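You operate a simulated robot arm through the tools that you are given. There is no shell and no other tool. Be economical: measure what you need, move in short steps, check, and stop when the job is done.

You run a simulated robot arm. Do the job below in one go: nothing can be reset, and whatever is moved stays where it is left.

TASK
Of the three soap boxes on the stock counter, put the earliest at USE FIRST, the latest at NEW.
Fine: by their dates, in the stock drawer; slide the third one back to the wooden rail; shut the drawer. Set down upright: what you pick out, blue soap box. Where these are worked on the way, their far stop is far enough and under half their travel is too little: stock drawer.

The check looks at the end state, three seconds after you hand in, the way a careful person would. Anything else that was tipped, shoved, dropped, spilled or broken makes it a failure.

THE ROBOT
A 7-joint arm with a two-finger parallel gripper on a trunk, on a base that drives. Base frame: it is fixed to the floor where the robot stands at the start and does not move with it; the origin is under the middle of the robot, x ahead of it, y to its left, z up; the surface under the hand at the start is at about z = 0.9. Lengths are in m, angles in rad, forces in N, time in s.
With the tool pointing down near the work surface it reaches from about 0.3 to 0.72 m from the robot's upright axis, wherever it stands. Its first joint turns from -2.897 to 2.897 rad. Places, roughly: new row of the stock drawer [0.7, 0.1, 0.7]; stock drawer [0.6, 0.1, 0.8]; use first row of the stock drawer [0.5, 0, 0.7]. Payload 3.43 kg.
Tool frame: the origin (TCP) lies between the finger pads and is the grasp point; the fingertips stand 0.03 m ahead of it; z points along the fingers, y is the line along which they close. Largest opening 0.094 m; finger width 0.028, thickness 0.01; the body of the gripper, 0.05 by 0.096 m, starts 0.055 m behind the TCP.
Orientation is that of the tool frame in the base frame, as [roll, pitch, yaw] about the fixed x, y, z axes, in that order (R = Rz(yaw) Ry(pitch) Rx(roll)). With the fingers straight down and closing along the base's y, the tool's x points along the base's -x, its y along +y and its z along -z.

THE INTERFACE
- The arm moves only by the tool send_rows. Its argument "series" is a list of rows, each a list of 7 numbers: the closure in counts, from 0 (fully open) to 255 (shut), then the shift along the tool's x, y, z in m, then the turn, a rotation vector about the tool's x, y, z in rad. In form: [[grip, tx, ty, tz, ax, ay, az], ...]. A call has 1 to 12 rows; each row shifts and turns the commanded pose from where the row before left it, along the tool's axes as they then stand. Each row takes 0.2 s and may step no farther than 0.05 m and 0.15 rad from the row before; otherwise, or with a gripper value out of range, the whole call is refused. A pose out of reach is approached as far as the arm can. The call stops where the force on the tool passes 90 N (or 10 N more than at its start, if that is more) or the arm is blocked; 0.2 s more then pass. Each finger travels about 0.108 m/s and halts on what it meets, pressing with about 28 N; the grip force reading is that of the motor and also rises with nothing between the fingers. The clock runs only during rows and for 0.2 s after the last one: add rows that do not move to give the fingers time. The reply holds the time, the measured pose of the TCP, the force on the tool along the base axes, the opening and the grip force, in the units named above and with some noise, with the torque about the TCP (base axes, N m) and any sound that the robot's microphone picked up.
- Cameras (640 x 400 px; columns grow to the right, rows downward): "scene" is now at [0.3832, 0.0833, 1.3034]; the picture's right is [0.00, -0.17, 0.99], its down [-0.36, 0.92, 0.16] and it looks along [-0.93, -0.36, -0.06] (base axes); focal length 214 px, centre (320, 200). "wrist" rides on the gripper at [0.076, 0.014, -0.103] in the tool frame; the picture's right is [-0.18, 0.98, 0.00], its down [-0.75, -0.14, -0.64] and it looks along [-0.63, -0.12, 0.77] (tool axes); focal length 243 px, centre (320, 200). There is no depth. A picture from a camera that has moved, and an enlarged one, comes with that camera's place and axes in the base frame and with its lens.
- grab_frame(camera): a new picture of that camera. No time passes.
- move_column(by): slides the trunk up (or, below 0, down) by that many m; the arm and the scene camera ride with it, the base frame stays. It gives what a move gives, with no picture.
- roll_base(legs): drives the robot by 1 to 6 legs, each [ahead, left, turn to the left] in m, m and rad, along the robot's own axes; the way and the turn of a leg run together, so that a leg with both is an arc; at most 1.5 m and 3.142 rad a leg. The arm and the cameras ride along, it lands a little off, and it stops where it bumps. It gives what a move gives.
- pan_tilt(pan, tilt): turns the head with the scene camera to pan (to the left, within 1.396 rad either way) and tilt (down, from -0.506 to 1.204), counted from straight ahead of the robot. It gives what a move gives.
- zoom(camera, box): a new picture of the part [left, top, right, bottom] of that camera's present view, enlarged. No time passes.
- hand_in(): hands the job in; it is judged then, once.

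Go step by step. Nothing tells you exact positions but the pictures and the camera data: compare them with the known pose of the tool, close in by small moves and look again before you grip or let go. The budget is 120 turns and 78 pictures, counting those below and the enlarged ones. Unless the task says otherwise, let go and move clear before handing in, and close with one line.

The tools are called after "Emit:" by a JSON object that holds its "op" and its "data". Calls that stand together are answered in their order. send_rows: Moves the arm, as the interface text tells. Its arguments: {"type":"object","properties":{"series":{"type":"array"}},"required":["series"]} The other tools are called the same way: move_column (by) slides the trunk up or down; roll_base (legs) drives the base; pan_tilt (pan, tilt) turns the head that bears the scene camera; grab_frame (camera) takes a picture; zoom (camera, box) takes an enlarged picture of a part of a camera's view; hand_in () hands the job in.

At the start:

```text
time_s: 0.0
eef_pos: [0.3748, 0.1362, 1.1818]
orientation: [-3.141, -0.002, 3.14]
force: [0.0, 0.2, -0.3]
moment: [0.01, 0.01, 0.01]
opening: 0.094
gripper_force: 0.1
trunk travel left (down, up): [-0.25, 0.34]
robot x, y, heading: [-0.0045, 0.002, -0.003]
head pan, tilt: [-1.4, 1.201]
```

scene: 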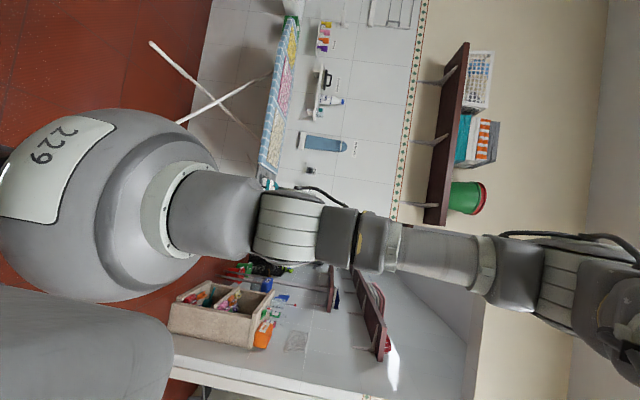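
wrist: 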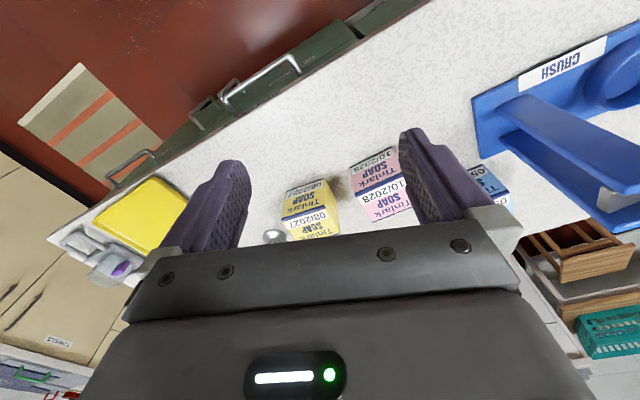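

I see three soap boxes (yellow 08/2027, pink 10/2028, a blue one) on the counter through the wrist camera. I'll turn the head ahead to see the counter and drawer.

Emit:
{"op": "pan_tilt", "data": {"pan": 0.1, "tilt": 0.9}}

Emit:
{"op": "grab_frame", "data": {"camera": "scene"}}

Emit:
{"op": "zoom", "data": {"camera": "wrist", "box": [240, 120, 540, 260]}}

```text
time_s: 1.6
eef_pos: [0.3759, 0.1357, 1.1838]
orientation: [-3.141, -0.001, 3.141]
force: [0.0, 0.8, -1.2]
moment: [0.03, 0.04, -0.02]
opening: 0.0941
gripper_force: 0.1
trunk travel left (down, up): [-0.25, 0.34]
robot x, y, heading: [-0.0036, -0.0025, -0.005]
head pan, tilt: [0.099, 0.901]
```

```text
75 pictures are left
camera scene: at [0.403, 0.1458, 1.2378], right [0.0, -1.0, -0.1], down [-0.62, -0.08, 0.78], along [-0.78, 0.06, -0.62], focal length 214 px, centre (320, 200)
```

scene: 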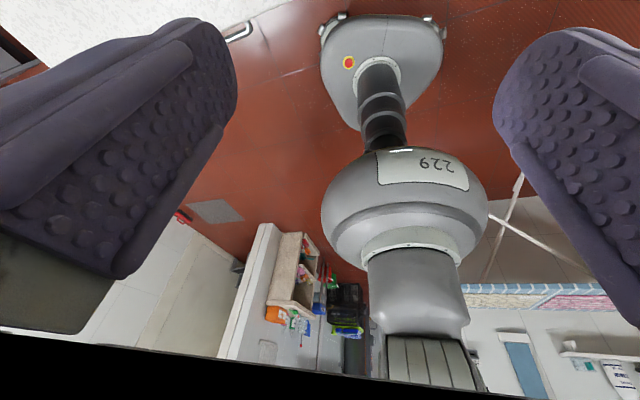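

```text
2.13 times, centred on (390, 190) of wrist
camera zoom: at [0.2993, 0.15, 1.2854], right [0.18, 0.98, 0.0], down [0.75, -0.14, 0.64], along [0.63, -0.12, -0.77], focal length 518 px, centre (171, 221)
```

zoom: 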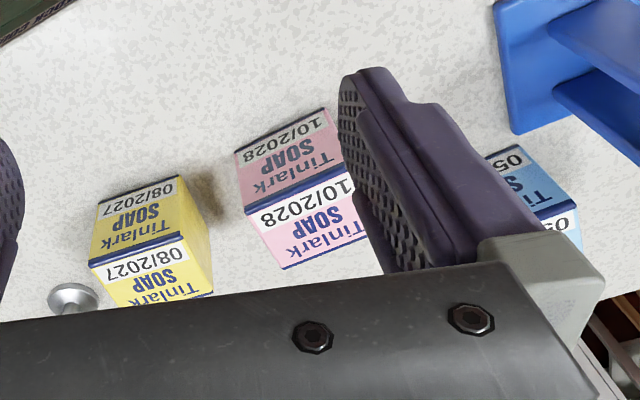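

The head camera is mounted so that it looks back and upside-down at this tilt; tilting up should swing it forward.

Emit:
{"op": "pan_tilt", "data": {"pan": 0.0, "tilt": -0.4}}

Emit:
{"op": "grab_frame", "data": {"camera": "scene"}}

```text
time_s: 3.1
eef_pos: [0.3743, 0.1354, 1.1826]
orientation: [-3.141, -0.001, -3.141]
force: [-0.1, 0.2, 0.5]
moment: [0.02, 0.02, 0.02]
opening: 0.0942
gripper_force: 0.1
trunk travel left (down, up): [-0.25, 0.34]
robot x, y, heading: [-0.001, -0.002, -0.0]
head pan, tilt: [0.0, -0.4]
```

```text
73 pictures are left
camera scene: at [0.516, 0.1384, 1.2397], right [0.0, -1.0, 0.0], down [-0.92, 0.0, -0.39], along [0.39, 0.0, -0.92], focal length 214 px, centre (320, 200)
```

scene: 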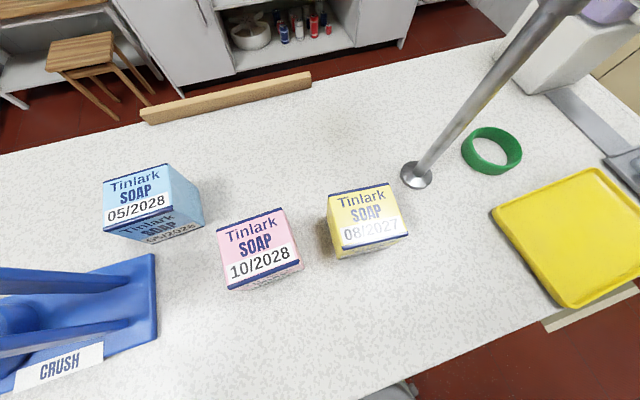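

Dates: yellow 08/2027 (earliest → USE FIRST), blue 05/2028 (middle → slide back to rail), pink 10/2028 (latest → NEW). Now I look for the drawer at the counter's front.

Emit:
{"op": "pan_tilt", "data": {"pan": 0.0, "tilt": 0.4}}

Emit:
{"op": "grab_frame", "data": {"camera": "scene"}}

Emit:
{"op": "grab_frame", "data": {"camera": "wrist"}}

```text
time_s: 4.2
eef_pos: [0.3756, 0.1359, 1.1832]
orientation: [3.141, 0.0, 3.141]
force: [0.2, 1.0, 0.7]
moment: [0.0, 0.0, -0.01]
opening: 0.0941
gripper_force: 0.0
trunk travel left (down, up): [-0.25, 0.34]
robot x, y, heading: [0.0004, 0.0027, -0.0]
head pan, tilt: [0.0, 0.4]
```

```text
72 pictures are left
camera scene: at [0.4461, 0.1384, 1.2203], right [0.0, -1.0, 0.0], down [-0.92, 0.0, 0.39], along [-0.39, 0.0, -0.92], focal length 214 px, centre (320, 200)
```

scene: 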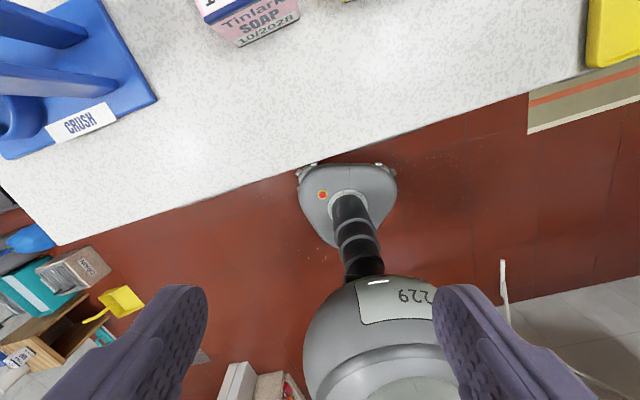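

```text
71 pictures are left
camera wrist: at [0.2993, 0.15, 1.2854], right [0.18, 0.98, 0.0], down [0.75, -0.14, 0.64], along [0.63, -0.12, -0.77], focal length 243 px, centre (320, 200)
```

wrist: 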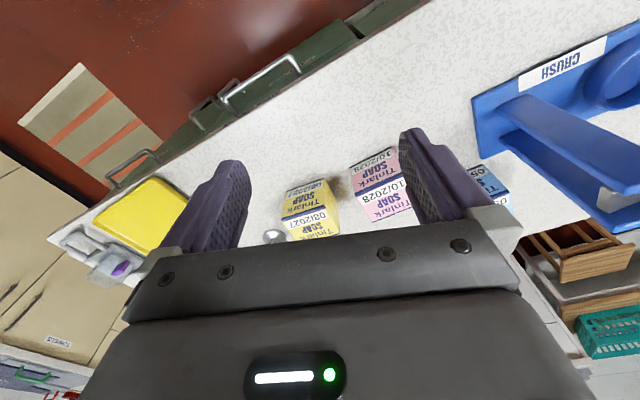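

The wrist view shows a dark green front under the counter edge with a silver handle near (0.39, 0.03, 0.8). I'll zoom in there.

Emit:
{"op": "zoom", "data": {"camera": "wrist", "box": [90, 0, 410, 200]}}

```text
2.00 times, centred on (250, 100) of wrist
camera zoom: at [0.2993, 0.15, 1.2854], right [0.18, 0.98, 0.0], down [0.75, -0.14, 0.64], along [0.63, -0.12, -0.77], focal length 485 px, centre (460, 400)
```

zoom: 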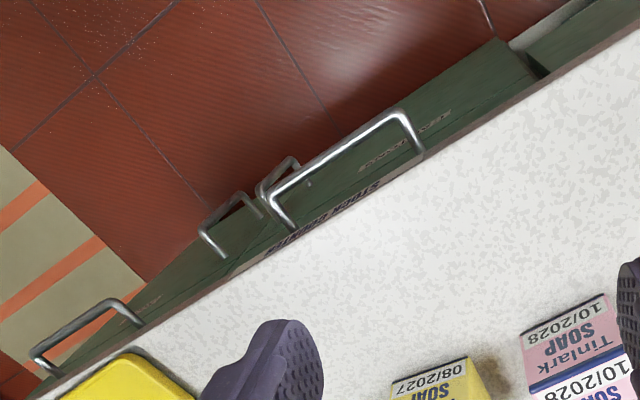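

The stock drawer lies under the counter edge with a big bar handle; the counter is turned about 0.31 rad relative to me. First I'll deal with the blue box: raise the trunk, square up with the counter, and move somewhat closer and left.

Emit:
{"op": "move_column", "data": {"by": 0.12}}

Emit:
{"op": "roll_base", "data": {"legs": [[0, 0, 0.311], [0, 0.12, 0], [0.08, 0, 0]]}}

Emit:
{"op": "grab_frame", "data": {"camera": "scene"}}

Emit:
{"op": "pan_tilt", "data": {"pan": 0.0, "tilt": -0.4}}

Emit:
{"op": "grab_frame", "data": {"camera": "scene"}}

```text
time_s: 5.7
eef_pos: [0.3758, 0.1361, 1.3019]
orientation: [-3.141, 0.0, 3.141]
force: [0.1, 0.0, 0.5]
moment: [0.04, 0.02, -0.01]
opening: 0.0939
gripper_force: 0.0
trunk travel left (down, up): [-0.37, 0.22]
robot x, y, heading: [-0.0009, -0.0037, -0.0]
head pan, tilt: [0.0, 0.4]
```

```text
time_s: 8.6
eef_pos: [0.3565, 0.3847, 1.3022]
orientation: [-3.141, -0.001, -2.829]
force: [0.4, 0.0, -0.1]
moment: [0.0, 0.02, 0.02]
opening: 0.0939
gripper_force: 0.0
trunk travel left (down, up): [-0.37, 0.22]
robot x, y, heading: [0.0376, 0.1378, 0.309]
head pan, tilt: [0.0, 0.4]
```

```text
69 pictures are left
camera scene: at [0.4242, 0.4085, 1.3397], right [0.31, -0.95, 0.0], down [-0.88, -0.28, 0.39], along [-0.37, -0.12, -0.92], focal length 214 px, centre (320, 200)
```

scene: 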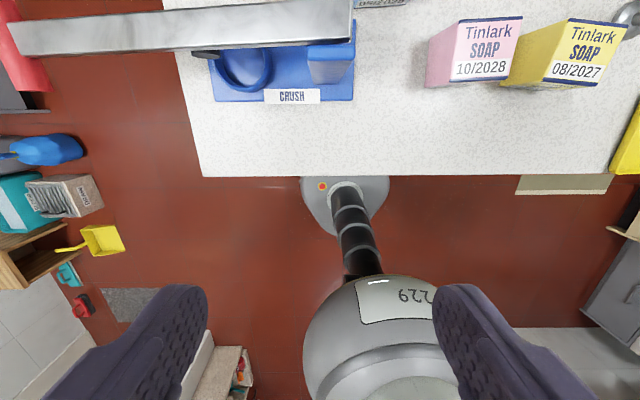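

```text
time_s: 9.7
eef_pos: [0.3559, 0.3826, 1.3035]
orientation: [3.141, -0.001, -2.831]
force: [-0.1, -0.3, -0.1]
moment: [-0.01, 0.01, 0.01]
opening: 0.094
gripper_force: 0.1
trunk travel left (down, up): [-0.37, 0.22]
robot x, y, heading: [0.0382, 0.1358, 0.309]
head pan, tilt: [0.0, -0.4]
```

```text
68 pictures are left
camera scene: at [0.4892, 0.4297, 1.3596], right [0.31, -0.95, 0.0], down [-0.88, -0.28, -0.39], along [0.37, 0.12, -0.92], focal length 214 px, centre (320, 200)
```

scene: 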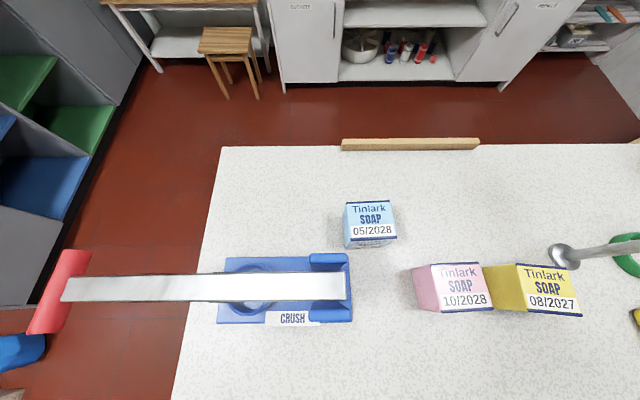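

Now I'm square to the counter; the rail is straight behind the blue box. I zoom on blue and take a picture of its height relations.

Emit:
{"op": "zoom", "data": {"camera": "scene", "box": [320, 120, 480, 270]}}

Emit:
{"op": "grab_frame", "data": {"camera": "wrist"}}

```text
2.67 times, centred on (400, 195) of scene
camera zoom: at [0.4892, 0.4297, 1.3596], right [0.31, -0.95, 0.0], down [-0.88, -0.28, -0.39], along [0.37, 0.12, -0.92], focal length 572 px, centre (107, 213)
```

zoom: 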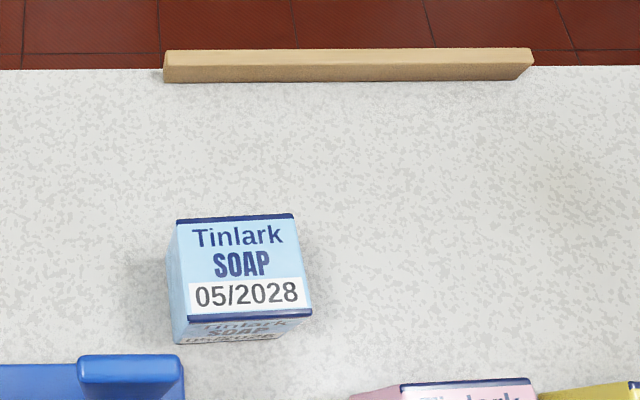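

```text
66 pictures are left
camera wrist: at [0.2787, 0.3734, 1.4054], right [-0.13, 0.99, 0.0], down [0.76, 0.1, 0.64], along [0.64, 0.08, -0.77], focal length 243 px, centre (320, 200)
```

wrist: 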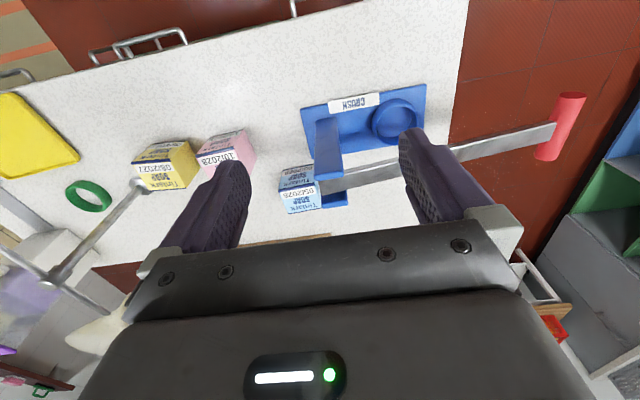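

Blue sits at about 0.72 ahead along the counter normal, the rail 0.93; a lever at left stands at z≈1.12. I'll drive a bit closer and to the right, then bring the tool over the blue box.

Emit:
{"op": "roll_base", "data": {"legs": [[0, -0.04, 0], [0.07, 0, 0]]}}

```text
time_s: 11.2
eef_pos: [0.4342, 0.3671, 1.3021]
orientation: [-3.142, -0.001, -2.831]
force: [0.7, 0.1, 0.4]
moment: [0.0, 0.05, -0.01]
opening: 0.094
gripper_force: 0.0
trunk travel left (down, up): [-0.37, 0.22]
robot x, y, heading: [0.1199, 0.1197, 0.309]
head pan, tilt: [0.0, -0.4]
```

Emit:
{"op": "send_rows", "data": {"series": [[0, -0.04, -0.013, 0, 0, 0, 0], [0, -0.045, -0.013, 0, 0, 0, 0], [0, -0.045, -0.013, 0, 0, 0, 0], [0, -0.045, -0.013, 0, 0, 0, 0], [0, 0, 0, 0, 0, -0.15, 0], [0, 0, 0, 0, 0, -0.15, 0], [0, 0, 0, 0, 0, 0, 0]]}}

Emit:
{"op": "grab_frame", "data": {"camera": "wrist"}}

Emit:
{"op": "grab_frame", "data": {"camera": "scene"}}

```text
time_s: 12.8
eef_pos: [0.6156, 0.3703, 1.3034]
orientation: [3.142, 0.3, -2.831]
force: [-0.6, 0.2, 0.7]
moment: [-0.02, -0.04, 0.02]
opening: 0.094
gripper_force: 0.0
trunk travel left (down, up): [-0.37, 0.22]
robot x, y, heading: [0.1169, 0.1184, 0.305]
head pan, tilt: [0.0, -0.4]
```

```text
65 pictures are left
camera wrist: at [0.5135, 0.3521, 1.3781], right [-0.13, 0.99, 0.05], down [0.55, 0.03, 0.84], along [0.83, 0.14, -0.55], focal length 243 px, centre (320, 200)
```

wrist: 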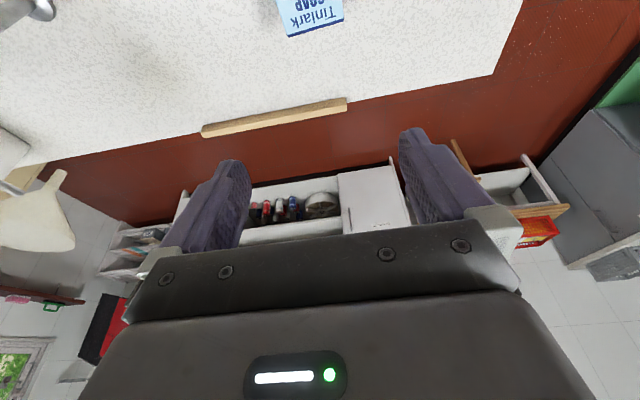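

```text
64 pictures are left
camera scene: at [0.7276, 0.4095, 1.3994], right [0.31, -0.95, 0.0], down [-0.73, -0.23, -0.64], along [0.61, 0.2, -0.76], focal length 214 px, centre (320, 200)
```

scene: 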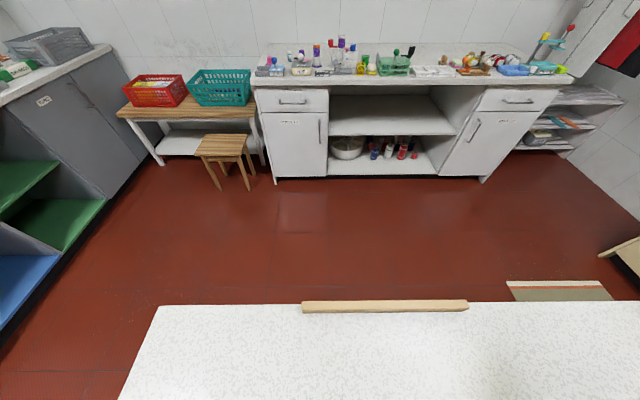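

Tool is over the blue box line with a forward lean. I descend to just above the box and look.

Emit:
{"op": "send_rows", "data": {"series": [[0, 0.0092, 0, 0.039, 0, 0, 0], [0, 0.0092, 0, 0.039, 0, 0, 0], [0, 0.0092, 0, 0.039, 0, 0, 0], [0, 0.0092, 0, 0.039, 0, 0, 0], [0, 0.0092, 0, 0.039, 0, 0, 0], [0, 0.0092, 0, 0.039, 0, 0, 0], [0, 0, 0, 0, 0, 0, 0]]}}

Emit:
{"op": "grab_frame", "data": {"camera": "wrist"}}

Emit:
{"op": "pan_tilt", "data": {"pan": 0.0, "tilt": 0.4}}

Emit:
{"op": "grab_frame", "data": {"camera": "scene"}}

```text
time_s: 14.4
eef_pos: [0.6313, 0.3741, 1.0631]
orientation: [3.141, 0.299, -2.831]
force: [-0.2, -0.5, 0.3]
moment: [0.02, 0.0, 0.02]
opening: 0.094
gripper_force: 0.1
trunk travel left (down, up): [-0.37, 0.22]
robot x, y, heading: [0.1152, 0.1185, 0.315]
head pan, tilt: [0.0, -0.4]
```

```text
63 pictures are left
camera wrist: at [0.5289, 0.3555, 1.1385], right [-0.13, 0.99, 0.05], down [0.55, 0.03, 0.84], along [0.83, 0.14, -0.55], focal length 243 px, centre (320, 200)
```

wrist: 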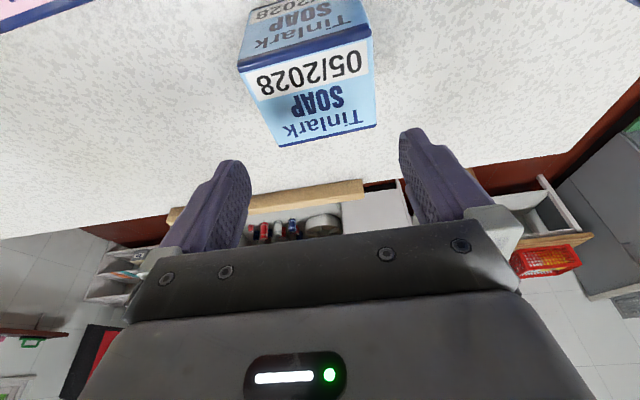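

```text
time_s: 15.6
eef_pos: [0.6306, 0.3736, 1.0632]
orientation: [3.141, 0.3, -2.83]
force: [0.1, -0.1, -0.4]
moment: [0.0, 0.01, 0.04]
opening: 0.094
gripper_force: 0.2
trunk travel left (down, up): [-0.37, 0.22]
robot x, y, heading: [0.1159, 0.1232, 0.312]
head pan, tilt: [0.0, 0.4]
```

```text
62 pictures are left
camera scene: at [0.6851, 0.3943, 1.1205], right [0.31, -0.95, 0.0], down [-0.95, -0.3, 0.1], along [-0.09, -0.03, -1.0], focal length 214 px, centre (320, 200)
```

scene: 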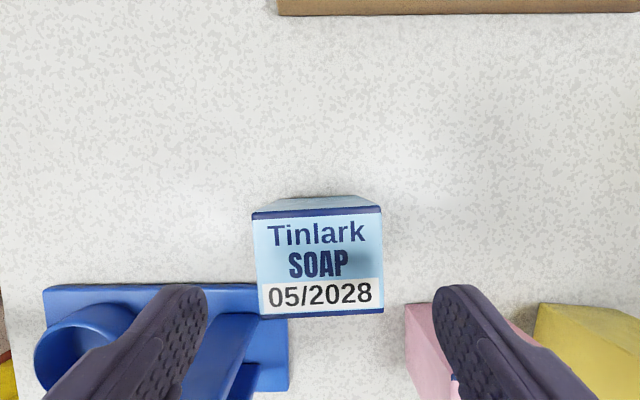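

Fingers straddle blue well (box ≈0.08 wide, turned about 0.055 rad). I align yaw, descend around it, without closing yet.

Emit:
{"op": "send_rows", "data": {"series": [[0, 0, 0.002, 0, -0.016, 0, -0.0525], [0, 0.007, 0, 0.035, 0, 0, 0], [0, 0.007, 0, 0.035, 0, 0, 0], [0, 0.007, 0, 0.0345, 0, 0, 0], [0, 0, 0, 0, 0, 0, 0]]}}

Emit:
{"op": "grab_frame", "data": {"camera": "scene"}}

```text
time_s: 16.8
eef_pos: [0.6394, 0.3805, 0.957]
orientation: [3.141, 0.299, -2.773]
force: [0.8, 0.1, -0.4]
moment: [-0.02, 0.05, 0.0]
opening: 0.0941
gripper_force: 0.0
trunk travel left (down, up): [-0.37, 0.22]
robot x, y, heading: [0.1195, 0.1224, 0.31]
head pan, tilt: [0.0, 0.4]
```

```text
61 pictures are left
camera scene: at [0.6931, 0.4046, 1.0142], right [0.36, -0.93, 0.0], down [-0.93, -0.36, 0.1], along [-0.09, -0.04, -0.99], focal length 214 px, centre (320, 200)
```

scene: 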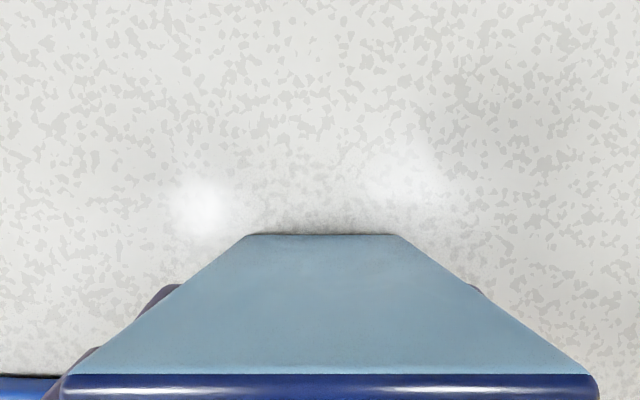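

Blue is centred between the fingers. Close the grip.

Emit:
{"op": "send_rows", "data": {"series": [[120, 0, 0, 0, 0, 0, 0], [120, 0, 0, 0, 0, 0, 0], [120, 0, 0, 0, 0, 0, 0]]}}

```text
time_s: 17.6
eef_pos: [0.6402, 0.381, 0.957]
orientation: [-3.14, 0.299, -2.775]
force: [-0.1, -0.3, 0.1]
moment: [0.01, -0.02, -0.01]
opening: 0.0891
gripper_force: 27.7
trunk travel left (down, up): [-0.37, 0.22]
robot x, y, heading: [0.1152, 0.1191, 0.314]
head pan, tilt: [0.0, 0.4]
```

Gripped (opening 0.089). Square it to the rail and slide it back along the counter.

Emit:
{"op": "send_rows", "data": {"series": [[120, 0, 0, 0, 0.016, 0, 0.0525], [120, -0.0239, 0, 0.0074, 0, 0, 0], [120, -0.0239, 0, 0.0074, 0, 0, 0], [120, -0.0239, 0, 0.0074, 0, 0, 0], [120, -0.0239, 0, 0.0074, 0, 0, 0], [120, -0.0239, 0, 0.0074, 0, 0, 0], [120, -0.0239, 0, 0.0074, 0, 0, 0], [120, 0, 0, 0, 0, 0, 0]]}}

Emit:
{"op": "grab_frame", "data": {"camera": "scene"}}

```text
time_s: 19.4
eef_pos: [0.7836, 0.4277, 0.9569]
orientation: [-3.141, 0.298, -2.832]
force: [0.5, -0.4, -1.1]
moment: [0.04, -0.01, 0.02]
opening: 0.0892
gripper_force: 28.1
trunk travel left (down, up): [-0.37, 0.22]
robot x, y, heading: [0.1155, 0.1198, 0.315]
head pan, tilt: [0.0, 0.4]
```

```text
60 pictures are left
camera scene: at [0.8377, 0.4474, 1.0146], right [0.31, -0.95, 0.0], down [-0.95, -0.3, 0.1], along [-0.1, -0.03, -0.99], focal length 214 px, centre (320, 200)
```

scene: 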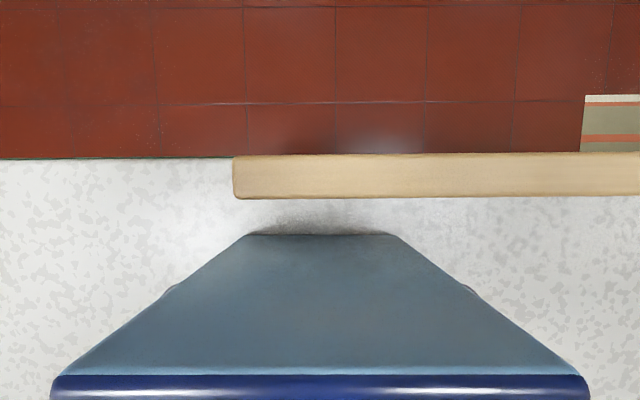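

About 0.019 m left to the rail. Continue gently until contact.

Emit:
{"op": "send_rows", "data": {"series": [[120, -0.0143, 0, 0.0044, 0, 0, 0], [120, -0.0029, 0, 0.0009, 0, 0, 0], [120, -0.0029, 0, 0.0009, 0, 0, 0], [120, 0, 0, 0, 0, 0, 0]]}}

Emit:
{"op": "zoom", "data": {"camera": "scene", "box": [200, 130, 440, 280]}}

```text
time_s: 20.4
eef_pos: [0.8032, 0.4338, 0.9571]
orientation: [-3.141, 0.298, -2.833]
force: [-1.9, -0.1, -0.9]
moment: [-0.04, -0.03, 0.06]
opening: 0.0894
gripper_force: 27.9
trunk travel left (down, up): [-0.37, 0.22]
robot x, y, heading: [0.1178, 0.1241, 0.309]
head pan, tilt: [0.0, 0.4]
```

```text
2.67 times, centred on (320, 205) of scene
camera zoom: at [0.8574, 0.4547, 1.0141], right [0.31, -0.95, 0.0], down [-0.95, -0.3, 0.1], along [-0.1, -0.03, -0.99], focal length 572 px, centre (320, 187)
```

zoom: 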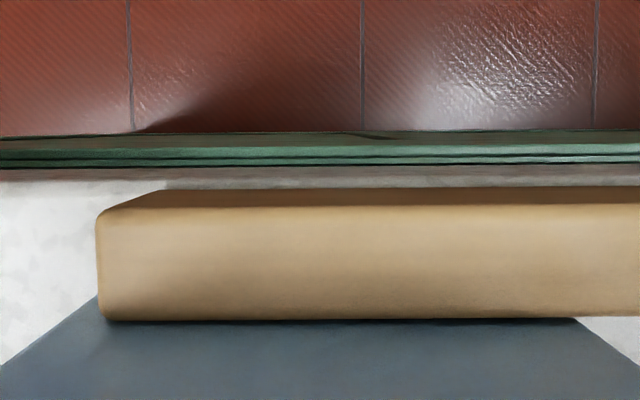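

Nearly touching (force −1.9 N). A few more millimetres to ensure contact.

Emit:
{"op": "send_rows", "data": {"series": [[120, -0.0019, 0, 0.0006, 0, 0, 0], [120, -0.0019, 0, 0.0006, 0, 0, 0], [120, 0, 0, 0, 0, 0, 0]]}}

```text
time_s: 21.1
eef_pos: [0.8048, 0.4346, 0.9574]
orientation: [-3.142, 0.301, -2.828]
force: [-20.9, -5.3, 2.1]
moment: [-0.1, 0.42, 0.69]
opening: 0.0897
gripper_force: 28.1
trunk travel left (down, up): [-0.37, 0.22]
robot x, y, heading: [0.117, 0.1219, 0.316]
head pan, tilt: [0.0, 0.4]
```

Firm contact with the rail. Relax slightly, open, and rise straight up along the tool.

Emit:
{"op": "send_rows", "data": {"series": [[120, 0.0015, 0, -0.0005, 0, 0, 0], [0, 0, 0, 0, 0, 0, 0], [0, 0, 0, 0, 0, 0, 0], [0, 0, 0, 0, 0, 0, 0]]}}

Emit:
{"op": "send_rows", "data": {"series": [[0, -0.0059, 0, -0.0191, 0, 0, 0], [0, -0.0089, 0, -0.0287, 0, 0, 0], [0, -0.0118, 0, -0.0382, 0, 0, 0], [0, -0.0118, 0, -0.0382, 0, 0, 0], [0, -0.0118, 0, -0.0382, 0, 0, 0]]}}

Emit:
{"op": "grab_frame", "data": {"camera": "scene"}}

```text
time_s: 22.1
eef_pos: [0.8063, 0.4349, 0.9563]
orientation: [-3.141, 0.299, -2.832]
force: [-0.2, 0.1, -0.2]
moment: [-0.02, -0.01, 0.0]
opening: 0.0942
gripper_force: 0.1
trunk travel left (down, up): [-0.37, 0.22]
robot x, y, heading: [0.1197, 0.1245, 0.311]
head pan, tilt: [0.0, 0.4]
```

```text
time_s: 23.4
eef_pos: [0.8034, 0.4341, 1.129]
orientation: [-3.141, 0.298, -2.832]
force: [0.3, 0.2, -0.5]
moment: [0.0, 0.02, -0.01]
opening: 0.0942
gripper_force: 0.1
trunk travel left (down, up): [-0.37, 0.22]
robot x, y, heading: [0.1186, 0.1188, 0.311]
head pan, tilt: [0.0, 0.4]
```

```text
58 pictures are left
camera scene: at [0.8578, 0.4548, 1.1862], right [0.31, -0.95, 0.0], down [-0.95, -0.3, 0.1], along [-0.1, -0.03, -0.99], focal length 214 px, centre (320, 200)
```

scene: 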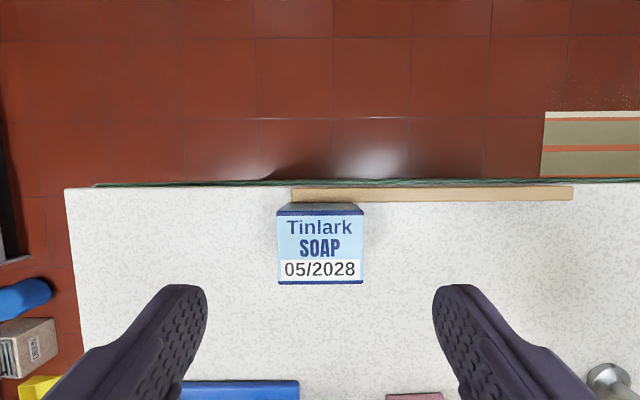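

Blue stands against the rail. Now rise, level the tool and retract from over the counter.

Emit:
{"op": "send_rows", "data": {"series": [[0, -0.0118, 0, -0.0382, 0, 0, 0], [0, -0.0118, 0, -0.0382, 0, 0, 0], [0, -0.0118, 0, -0.0382, 0, 0, 0], [0, -0.0118, 0, -0.0382, 0, 0, 0], [0, 0, 0, 0, 0, 0.15, 0], [0, 0, 0, 0, 0, 0.15, 0], [0, 0.05, -0.005, 0, 0, 0, 0], [0, 0.05, -0.005, 0, 0, 0, 0], [0, 0.05, -0.01, 0, 0, 0, 0], [0, 0.05, -0.02, 0, 0, 0, 0], [0, 0.045, -0.02, 0, 0, 0, 0], [0, 0.045, -0.02, 0, 0, 0, 0]]}}

Emit:
{"op": "send_rows", "data": {"series": [[0, 0.04, -0.02, 0, 0, 0, 0], [0, 0.04, -0.02, 0, 0, 0, 0], [0, 0.04, 0, 0, 0, 0, 0], [0, 0, 0, 0, 0, 0, 0]]}}

```text
refused: row 7 steps farther than a row can; nothing moved
```

```text
time_s: 24.4
eef_pos: [0.7078, 0.3597, 1.0918]
orientation: [-3.141, 0.298, -2.831]
force: [-0.4, 0.1, 0.3]
moment: [0.01, 0.0, 0.02]
opening: 0.0938
gripper_force: 0.0
trunk travel left (down, up): [-0.37, 0.22]
robot x, y, heading: [0.1169, 0.1242, 0.313]
head pan, tilt: [0.0, 0.4]
```

The first call was refused for an oversize row; nothing was hit. I repeat with smaller steps.

Emit:
{"op": "send_rows", "data": {"series": [[0, -0.0118, 0, -0.0382, 0, 0, 0], [0, -0.0118, 0, -0.0382, 0, 0, 0], [0, -0.0118, 0, -0.0382, 0, 0, 0], [0, -0.0118, 0, -0.0382, 0, 0, 0], [0, -0.0118, 0, -0.0382, 0, 0, 0], [0, 0, 0, 0, 0, 0.15, 0], [0, 0, 0, 0, 0, 0.15, 0], [0, 0.048, -0.01, 0, 0, 0, 0], [0, 0.048, -0.01, 0, 0, 0, 0], [0, 0.045, -0.015, 0, 0, 0, 0], [0, 0.045, -0.015, 0, 0, 0, 0], [0, 0.045, 0, 0, 0, 0, 0]]}}

Emit:
{"op": "roll_base", "data": {"legs": [[-0.5, 0, 0], [0, -0.16, 0]]}}

Emit:
{"op": "pan_tilt", "data": {"pan": 0.0, "tilt": -0.5}}

Emit:
{"op": "grab_frame", "data": {"camera": "scene"}}

```text
time_s: 26.9
eef_pos: [0.5026, 0.24, 1.2921]
orientation: [-3.141, 0.001, -2.831]
force: [-0.5, 0.5, 0.4]
moment: [-0.05, -0.04, 0.06]
opening: 0.0938
gripper_force: 0.1
trunk travel left (down, up): [-0.37, 0.22]
robot x, y, heading: [0.1165, 0.1217, 0.312]
head pan, tilt: [0.0, 0.4]
```

```text
time_s: 30.9
eef_pos: [0.0735, -0.071, 1.2915]
orientation: [3.139, 0.0, -2.827]
force: [0.4, -1.3, -0.8]
moment: [0.06, 0.01, -0.02]
opening: 0.094
gripper_force: 0.0
trunk travel left (down, up): [-0.37, 0.22]
robot x, y, heading: [-0.3132, -0.1857, 0.31]
head pan, tilt: [0.0, 0.4]
```

```text
time_s: 32.1
eef_pos: [0.0714, -0.0693, 1.2915]
orientation: [3.141, 0.001, -2.828]
force: [-1.4, -0.4, 0.3]
moment: [-0.01, 0.06, -0.02]
opening: 0.0941
gripper_force: 0.0
trunk travel left (down, up): [-0.37, 0.22]
robot x, y, heading: [-0.316, -0.1874, 0.313]
head pan, tilt: [0.0, -0.499]
```

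```text
57 pictures are left
camera scene: at [0.2133, -0.0208, 1.3545], right [0.31, -0.95, 0.0], down [-0.84, -0.27, -0.48], along [0.45, 0.15, -0.88], focal length 214 px, centre (320, 200)
```

scene: 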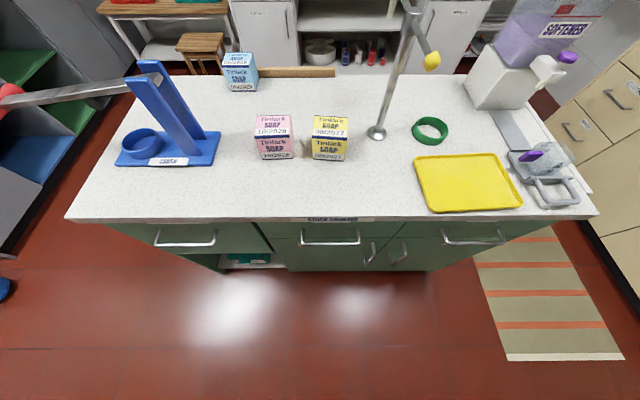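

Overview is clear: three drawers along the front; I lower the trunk to read which one is the stock drawer and to locate its handle.

Emit:
{"op": "move_column", "data": {"by": -0.3}}

Emit:
{"op": "grab_frame", "data": {"camera": "scene"}}

Emit:
{"op": "grab_frame", "data": {"camera": "wrist"}}

```text
time_s: 35.1
eef_pos: [0.0728, -0.069, 0.991]
orientation: [3.14, -0.001, -2.827]
force: [0.6, -0.2, 0.4]
moment: [0.03, -0.01, -0.05]
opening: 0.0941
gripper_force: 0.0
trunk travel left (down, up): [-0.07, 0.52]
robot x, y, heading: [-0.3134, -0.1856, 0.314]
head pan, tilt: [0.0, -0.499]
```

```text
56 pictures are left
camera scene: at [0.2133, -0.0207, 1.0547], right [0.31, -0.95, 0.0], down [-0.84, -0.27, -0.48], along [0.46, 0.15, -0.88], focal length 214 px, centre (320, 200)
```

scene: 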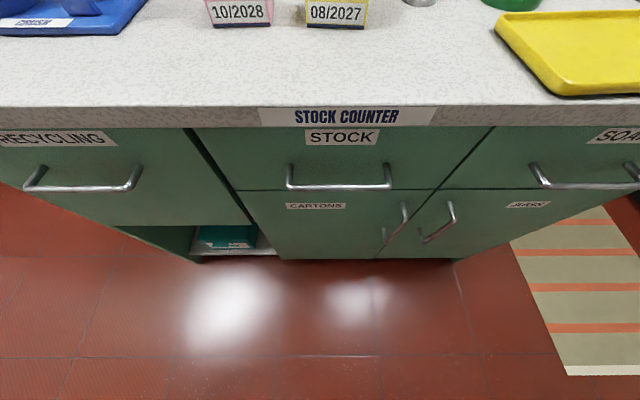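

```text
55 pictures are left
camera wrist: at [-0.0038, -0.0796, 1.0943], right [-0.13, 0.99, 0.0], down [0.76, 0.1, 0.64], along [0.64, 0.08, -0.77], focal length 243 px, centre (320, 200)
```

wrist: 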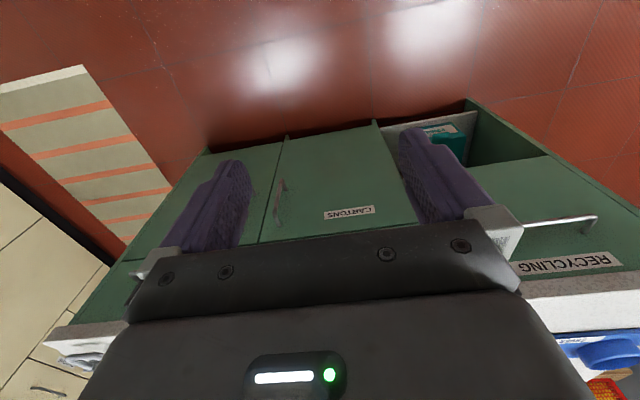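

The middle drawer is STOCK; its handle bar is at about n=0.379 (along the counter normal), lateral −0.115, z=0.767. I'll roll the hand 90° so the fingers can close vertically on the bar.

Emit:
{"op": "send_rows", "data": {"series": [[0, 0, 0, 0, 0, 0, 0.1428], [0, 0, 0, 0, 0, 0, 0.1428], [0, 0, 0, 0, 0, 0, 0.1428], [0, 0, 0, 0, 0, 0, 0.1428], [0, 0, 0, 0, 0, 0, 0.1428], [0, 0, 0, 0, 0, 0, 0.1428], [0, 0, 0, 0, 0, 0, 0.1428], [0, 0, 0, 0, 0, 0, 0.1428], [0, 0, 0, 0, 0, 0, 0.1428], [0, 0, 0, 0, 0, 0, 0.1428], [0, 0, 0, 0, 0, 0, 0.1428], [0, 0, 0, 0, 0, 0, 0]]}}

```text
time_s: 37.8
eef_pos: [0.0725, -0.0698, 0.9912]
orientation: [3.141, 0.0, 1.883]
force: [-0.9, 0.7, 0.1]
moment: [-0.01, 0.03, -0.02]
opening: 0.0939
gripper_force: 0.0
trunk travel left (down, up): [-0.07, 0.52]
robot x, y, heading: [-0.3141, -0.1882, 0.316]
head pan, tilt: [0.0, -0.499]
```

Emit:
{"op": "send_rows", "data": {"series": [[0, -0.005, 0.04, 0.028, 0, 0, 0], [0, -0.005, 0.04, 0.028, 0, 0, 0], [0, -0.005, 0.04, 0.028, 0, 0, 0], [0, -0.005, 0.04, 0.028, 0, 0, 0], [0, -0.005, 0.04, 0.028, 0, 0, 0], [0, 0, 0, 0, 0, 0, 0]]}}

Emit:
{"op": "send_rows", "data": {"series": [[0, 0, 0, 0, -0.14, 0, 0], [0, 0, 0, 0, -0.14, 0, 0], [0, 0, 0, 0, -0.14, 0, 0], [0, 0, 0, 0, -0.14, 0, 0], [0, 0, 0, 0, -0.14, 0, 0], [0, 0, 0, 0, -0.14, 0, 0], [0, 0, 0, 0, -0.14, 0, 0], [0, 0, 0, 0, -0.14, 0, 0], [0, 0, 0, 0, -0.14, 0, 0], [0, 0, 0, 0, -0.14, 0, 0], [0, 0, 0, 0, 0, 0, 0]]}}

Emit:
{"op": "grab_frame", "data": {"camera": "scene"}}

Emit:
{"op": "grab_frame", "data": {"camera": "wrist"}}

```text
time_s: 39.1
eef_pos: [0.2721, -0.029, 0.85]
orientation: [-3.139, -0.001, 1.884]
force: [0.0, 0.7, -0.6]
moment: [-0.01, -0.01, -0.02]
opening: 0.094
gripper_force: 0.1
trunk travel left (down, up): [-0.07, 0.52]
robot x, y, heading: [-0.3139, -0.1888, 0.308]
head pan, tilt: [0.0, -0.499]
```

```text
time_s: 41.5
eef_pos: [0.2709, -0.0314, 0.8504]
orientation: [1.74, -0.001, 1.885]
force: [0.0, 0.2, 0.4]
moment: [0.02, 0.02, 0.0]
opening: 0.094
gripper_force: 0.1
trunk travel left (down, up): [-0.07, 0.52]
robot x, y, heading: [-0.3142, -0.1914, 0.308]
head pan, tilt: [0.0, -0.499]
```

```text
54 pictures are left
camera scene: at [0.2557, -0.191, 0.8621], right [-0.16, -0.05, -0.99], down [0.18, 0.98, -0.08], along [0.97, -0.19, -0.15], focal length 214 px, centre (320, 200)
```

scene: 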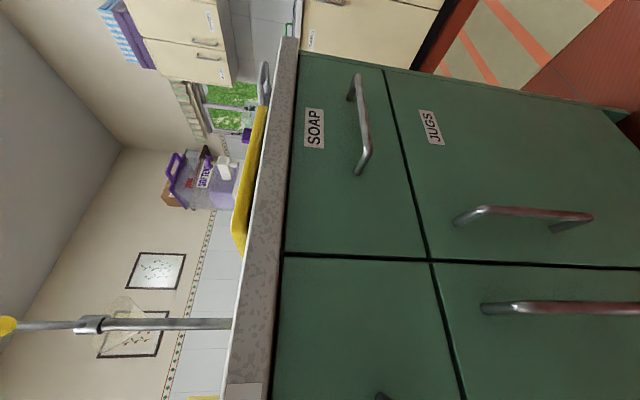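

```text
53 pictures are left
camera wrist: at [0.1535, 0.0102, 0.8828], right [0.22, -0.12, 0.97], down [-0.39, -0.92, -0.03], along [0.89, -0.37, -0.25], focal length 243 px, centre (320, 200)
```

wrist: 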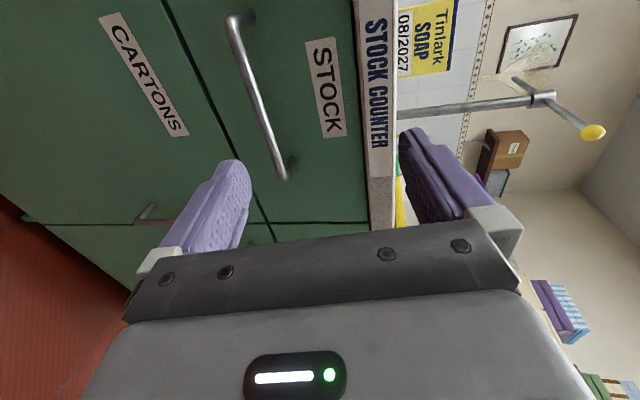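

The hand points at the front; the bar checks out at z≈0.767, n≈0.379. Level the tool, lower, and come to just short of the bar.

Emit:
{"op": "send_rows", "data": {"series": [[0, 0, 0, 0, -0.14, 0, 0], [0, 0, 0, 0, -0.029, 0, 0], [0, 0, -0.042, 0, 0, 0, 0], [0, 0, -0.041, 0, 0, 0, 0], [0, 0, 0, 0.04, 0, 0, 0], [0, 0, 0, 0.035, 0, 0, 0], [0, 0, 0, 0, 0, 0, 0]]}}

Emit:
{"op": "grab_frame", "data": {"camera": "wrist"}}

```text
time_s: 43.1
eef_pos: [0.3425, -0.008, 0.7686]
orientation: [1.574, 0.002, 1.886]
force: [0.1, -0.2, 0.0]
moment: [0.0, -0.01, 0.0]
opening: 0.0938
gripper_force: 0.1
trunk travel left (down, up): [-0.07, 0.52]
robot x, y, heading: [-0.3128, -0.187, 0.313]
head pan, tilt: [0.0, -0.499]
```

```text
52 pictures are left
camera wrist: at [0.2225, 0.0318, 0.7831], right [0.06, -0.17, 0.98], down [-0.38, -0.92, -0.14], along [0.92, -0.36, -0.12], focal length 243 px, centre (320, 200)
```

wrist: 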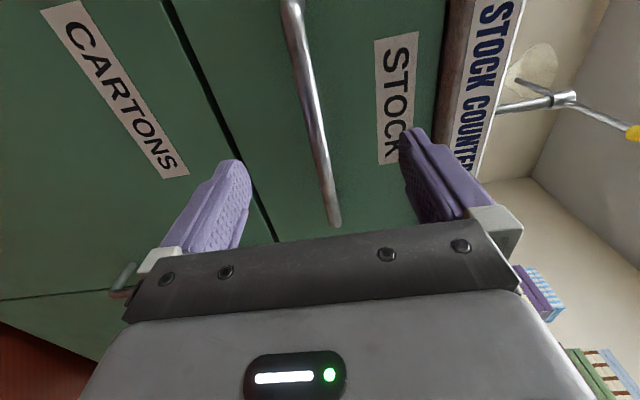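

The bar lies midway between the fingers. Advance and close on it.

Emit:
{"op": "send_rows", "data": {"series": [[0, 0, 0, 0.03, 0, 0, 0], [0, 0, 0, 0.01, 0, 0, 0], [0, 0, 0, 0.005, 0, 0, 0], [0, 0, 0, 0, 0, 0, 0]]}}

Emit:
{"op": "grab_frame", "data": {"camera": "wrist"}}

```text
time_s: 44.1
eef_pos: [0.3853, 0.0059, 0.7693]
orientation: [1.574, -0.003, 1.886]
force: [-0.5, 0.1, 0.4]
moment: [0.0, -0.03, 0.03]
opening: 0.094
gripper_force: 0.0
trunk travel left (down, up): [-0.07, 0.52]
robot x, y, heading: [-0.3143, -0.1896, 0.314]
head pan, tilt: [0.0, -0.499]
```

```text
51 pictures are left
camera wrist: at [0.2642, 0.0461, 0.7832], right [0.06, -0.17, 0.98], down [-0.38, -0.92, -0.14], along [0.92, -0.36, -0.12], focal length 243 px, centre (320, 200)
```

wrist: 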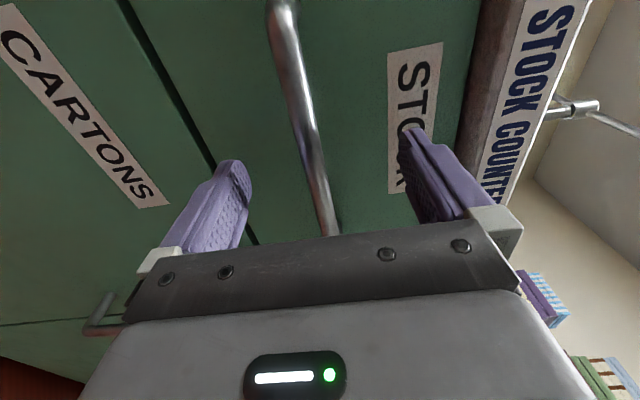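

Emit:
{"op": "send_rows", "data": {"series": [[255, 0, 0, 0, 0, 0, 0], [255, 0, 0, 0, 0, 0, 0], [255, 0, 0, 0, 0, 0, 0], [255, 0, 0, 0, 0, 0, 0], [255, 0, 0, 0, 0, 0, 0]]}}

Emit:
{"op": "grab_frame", "data": {"camera": "wrist"}}

```text
time_s: 45.4
eef_pos: [0.384, 0.0049, 0.7671]
orientation: [1.574, 0.001, 1.885]
force: [-3.5, -1.5, -12.7]
moment: [-0.05, 0.08, -0.08]
opening: 0.0117
gripper_force: 45.2
trunk travel left (down, up): [-0.07, 0.52]
robot x, y, heading: [-0.3144, -0.1872, 0.313]
head pan, tilt: [0.0, -0.499]
```

```text
50 pictures are left
camera wrist: at [0.2642, 0.0459, 0.782], right [0.06, -0.17, 0.98], down [-0.38, -0.92, -0.14], along [0.92, -0.36, -0.12], focal length 243 px, centre (320, 200)
```

wrist: 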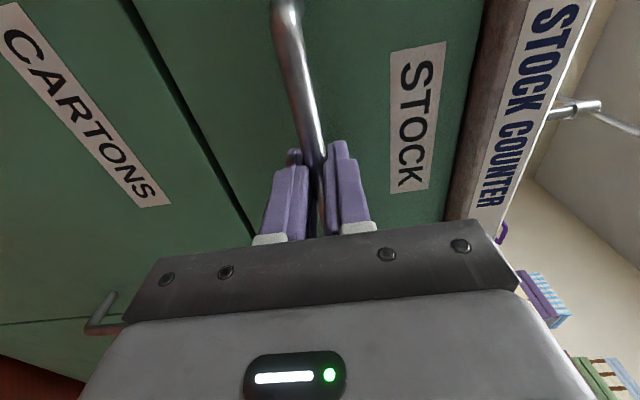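

The bar is gripped. Pull gently with the arm first.

Emit:
{"op": "send_rows", "data": {"series": [[255, 0, -0.001, -0.02, 0, 0, 0], [255, 0, -0.001, -0.03, 0, 0, 0], [255, 0, 0, -0.03, 0, 0, 0], [255, 0, 0, -0.03, 0, 0, 0], [255, 0, 0, 0, 0, 0, 0]]}}

```text
time_s: 46.5
eef_pos: [0.2807, -0.0291, 0.766]
orientation: [1.572, 0.002, 1.883]
force: [1.7, -4.1, 7.1]
moment: [0.02, -0.09, -0.25]
opening: 0.0119
gripper_force: 45.1
trunk travel left (down, up): [-0.07, 0.52]
robot x, y, heading: [-0.3158, -0.1899, 0.315]
head pan, tilt: [0.0, -0.499]
```

Easy sliding (0.11 m so far). Drive the base back to open further, keeping the grip.

Emit:
{"op": "roll_base", "data": {"legs": [[-0.13, 0, 0]]}}

Emit:
{"op": "send_rows", "data": {"series": [[255, 0, 0, -0.02, 0, 0, 0], [255, 0, 0, -0.02, 0, 0, 0], [255, 0, 0, 0, 0, 0, 0]]}}

Emit:
{"op": "grab_frame", "data": {"camera": "wrist"}}

```text
time_s: 47.8
eef_pos: [0.1571, -0.0703, 0.7666]
orientation: [1.573, 0.001, 1.883]
force: [5.0, -21.0, 14.0]
moment: [-0.1, -0.15, -0.73]
opening: 0.0118
gripper_force: 45.3
trunk travel left (down, up): [-0.07, 0.52]
robot x, y, heading: [-0.4391, -0.2312, 0.318]
head pan, tilt: [0.0, -0.499]
```

```text
time_s: 48.6
eef_pos: [0.1193, -0.0823, 0.7667]
orientation: [1.572, 0.001, 1.881]
force: [1.7, -5.8, 5.0]
moment: [0.09, -0.05, -1.2]
opening: 0.0117
gripper_force: 44.8
trunk travel left (down, up): [-0.07, 0.52]
robot x, y, heading: [-0.4396, -0.2271, 0.317]
head pan, tilt: [0.0, -0.499]
```

```text
49 pictures are left
camera wrist: at [-0.0005, -0.0416, 0.7813], right [0.06, -0.17, 0.98], down [-0.38, -0.91, -0.14], along [0.92, -0.37, -0.12], focal length 243 px, centre (320, 200)
```

wrist: 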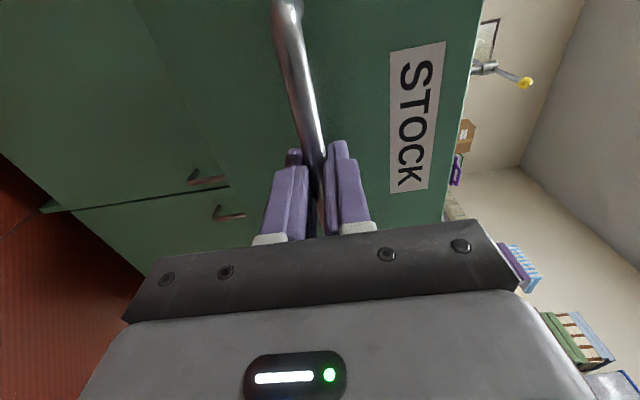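

Open by 0.28 m. Pull further in small steps to find the stop.

Emit:
{"op": "send_rows", "data": {"series": [[255, 0, 0, -0.02, 0, 0, 0], [255, 0, 0, -0.02, 0, 0, 0], [255, 0, 0, -0.02, 0, 0, 0], [255, 0, 0, -0.02, 0, 0, 0], [255, 0, 0, 0, 0, 0, 0]]}}

```text
time_s: 49.8
eef_pos: [0.044, -0.1086, 0.7663]
orientation: [1.571, 0.001, 1.881]
force: [7.5, -26.9, 12.5]
moment: [0.02, -0.14, -0.13]
opening: 0.0119
gripper_force: 44.6
trunk travel left (down, up): [-0.07, 0.52]
robot x, y, heading: [-0.4404, -0.231, 0.312]
head pan, tilt: [0.0, -0.499]
```

Emit:
{"op": "send_rows", "data": {"series": [[255, -0.002, 0, -0.02, 0, 0, 0], [255, -0.001, 0, -0.02, 0, 0, 0], [255, 0, 0, -0.02, 0, 0, 0], [255, 0, 0, -0.02, 0, 0, 0], [255, 0, 0, 0, 0, 0, 0]]}}

```text
time_s: 51.0
eef_pos: [-0.0294, -0.129, 0.767]
orientation: [1.572, 0.002, 1.89]
force: [38.8, 18.7, 20.3]
moment: [-0.31, -0.69, 0.0]
opening: 0.0119
gripper_force: 44.8
trunk travel left (down, up): [-0.07, 0.52]
robot x, y, heading: [-0.4374, -0.2314, 0.311]
head pan, tilt: [0.0, -0.499]
```

At the far stop (≈0.43 m). Relax, open, and back the base off.

Emit:
{"op": "send_rows", "data": {"series": [[255, 0, 0, 0.004, 0, 0, 0], [0, 0, 0, 0, 0, 0, 0], [0, 0, 0, 0, 0, 0, 0], [0, 0, 0, 0, 0, 0, 0], [0, 0, 0, 0, 0, 0, 0]]}}

Emit:
{"op": "roll_base", "data": {"legs": [[-0.12, 0, 0]]}}

Emit:
{"op": "move_column", "data": {"by": 0.42}}

Emit:
{"op": "grab_frame", "data": {"camera": "wrist"}}

```text
time_s: 52.2
eef_pos: [-0.0281, -0.1314, 0.7668]
orientation: [1.573, -0.002, 1.882]
force: [0.0, 0.7, -0.3]
moment: [0.0, 0.0, 0.0]
opening: 0.0942
gripper_force: 0.0
trunk travel left (down, up): [-0.07, 0.52]
robot x, y, heading: [-0.4407, -0.2266, 0.316]
head pan, tilt: [0.0, -0.499]
```

```text
time_s: 53.5
eef_pos: [-0.1453, -0.1697, 0.7665]
orientation: [1.572, 0.0, 1.883]
force: [0.7, -0.3, 0.9]
moment: [0.01, -0.02, -0.01]
opening: 0.0942
gripper_force: 0.0
trunk travel left (down, up): [-0.07, 0.52]
robot x, y, heading: [-0.5538, -0.2655, 0.313]
head pan, tilt: [0.0, -0.499]
```

```text
refused: 0.42 is not a number from -0.4 to 0.4
```

```text
48 pictures are left
camera wrist: at [-0.2651, -0.1291, 0.7811], right [0.06, -0.17, 0.98], down [-0.38, -0.91, -0.14], along [0.92, -0.36, -0.12], focal length 243 px, centre (320, 200)
```

wrist: 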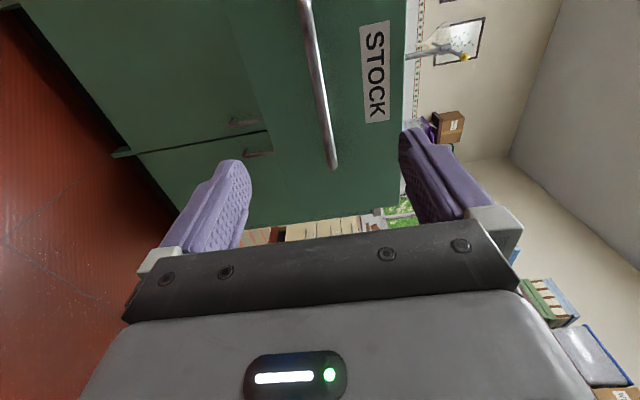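

Emit:
{"op": "move_column", "data": {"by": 0.38}}

Emit:
{"op": "send_rows", "data": {"series": [[0, 0, 0, 0, 0.143, 0, 0], [0, 0, 0, 0, 0.143, 0, 0], [0, 0, 0, 0, 0.143, 0, 0], [0, 0, 0, 0, 0.143, 0, 0], [0, 0, 0, 0, 0.143, 0, 0], [0, 0, 0, 0, 0.143, 0, 0], [0, 0, 0, 0, 0.143, 0, 0], [0, 0, 0, 0, 0.143, 0, 0], [0, 0, 0, 0, 0.143, 0, 0], [0, 0, 0, 0, 0.143, 0, 0], [0, 0, 0, 0, 0.14, 0, 0], [0, 0, 0, 0, 0, 0, 0]]}}

Emit:
{"op": "pan_tilt", "data": {"pan": 0.0, "tilt": -0.3}}

Emit:
{"op": "grab_frame", "data": {"camera": "scene"}}

```text
time_s: 57.1
eef_pos: [-0.1448, -0.1698, 1.1464]
orientation: [1.573, -0.002, 1.885]
force: [-0.2, 0.2, 0.2]
moment: [-0.01, -0.02, -0.01]
opening: 0.0941
gripper_force: 0.1
trunk travel left (down, up): [-0.45, 0.14]
robot x, y, heading: [-0.5582, -0.2678, 0.313]
head pan, tilt: [0.0, -0.499]
```

```text
time_s: 59.8
eef_pos: [-0.1438, -0.1712, 1.1468]
orientation: [-3.141, -0.001, 1.884]
force: [0.4, 1.3, -0.9]
moment: [-0.02, -0.03, -0.03]
opening: 0.0939
gripper_force: 0.1
trunk travel left (down, up): [-0.45, 0.14]
robot x, y, heading: [-0.5526, -0.2642, 0.316]
head pan, tilt: [0.0, -0.499]
```

```text
time_s: 60.5
eef_pos: [-0.1442, -0.1701, 1.1459]
orientation: [-3.14, -0.001, 1.884]
force: [-0.9, 0.5, 0.1]
moment: [0.0, -0.03, 0.02]
opening: 0.0943
gripper_force: 0.1
trunk travel left (down, up): [-0.45, 0.14]
robot x, y, heading: [-0.5547, -0.2708, 0.314]
head pan, tilt: [0.0, -0.3]
```

```text
47 pictures are left
camera scene: at [-0.1048, -0.2963, 1.1981], right [-0.95, -0.31, 0.0], down [-0.29, 0.91, -0.3], along [0.09, -0.28, -0.95], focal length 214 px, centre (320, 200)
```

scene: 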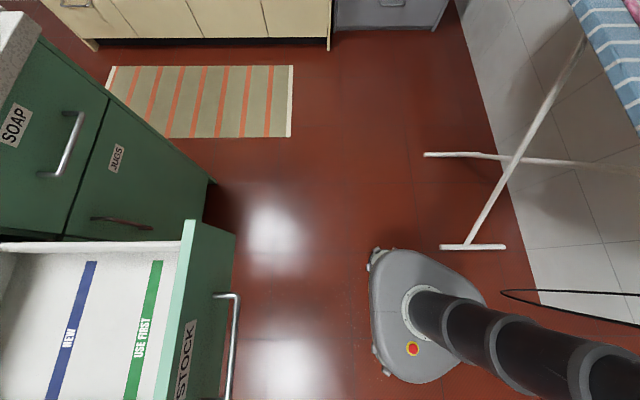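

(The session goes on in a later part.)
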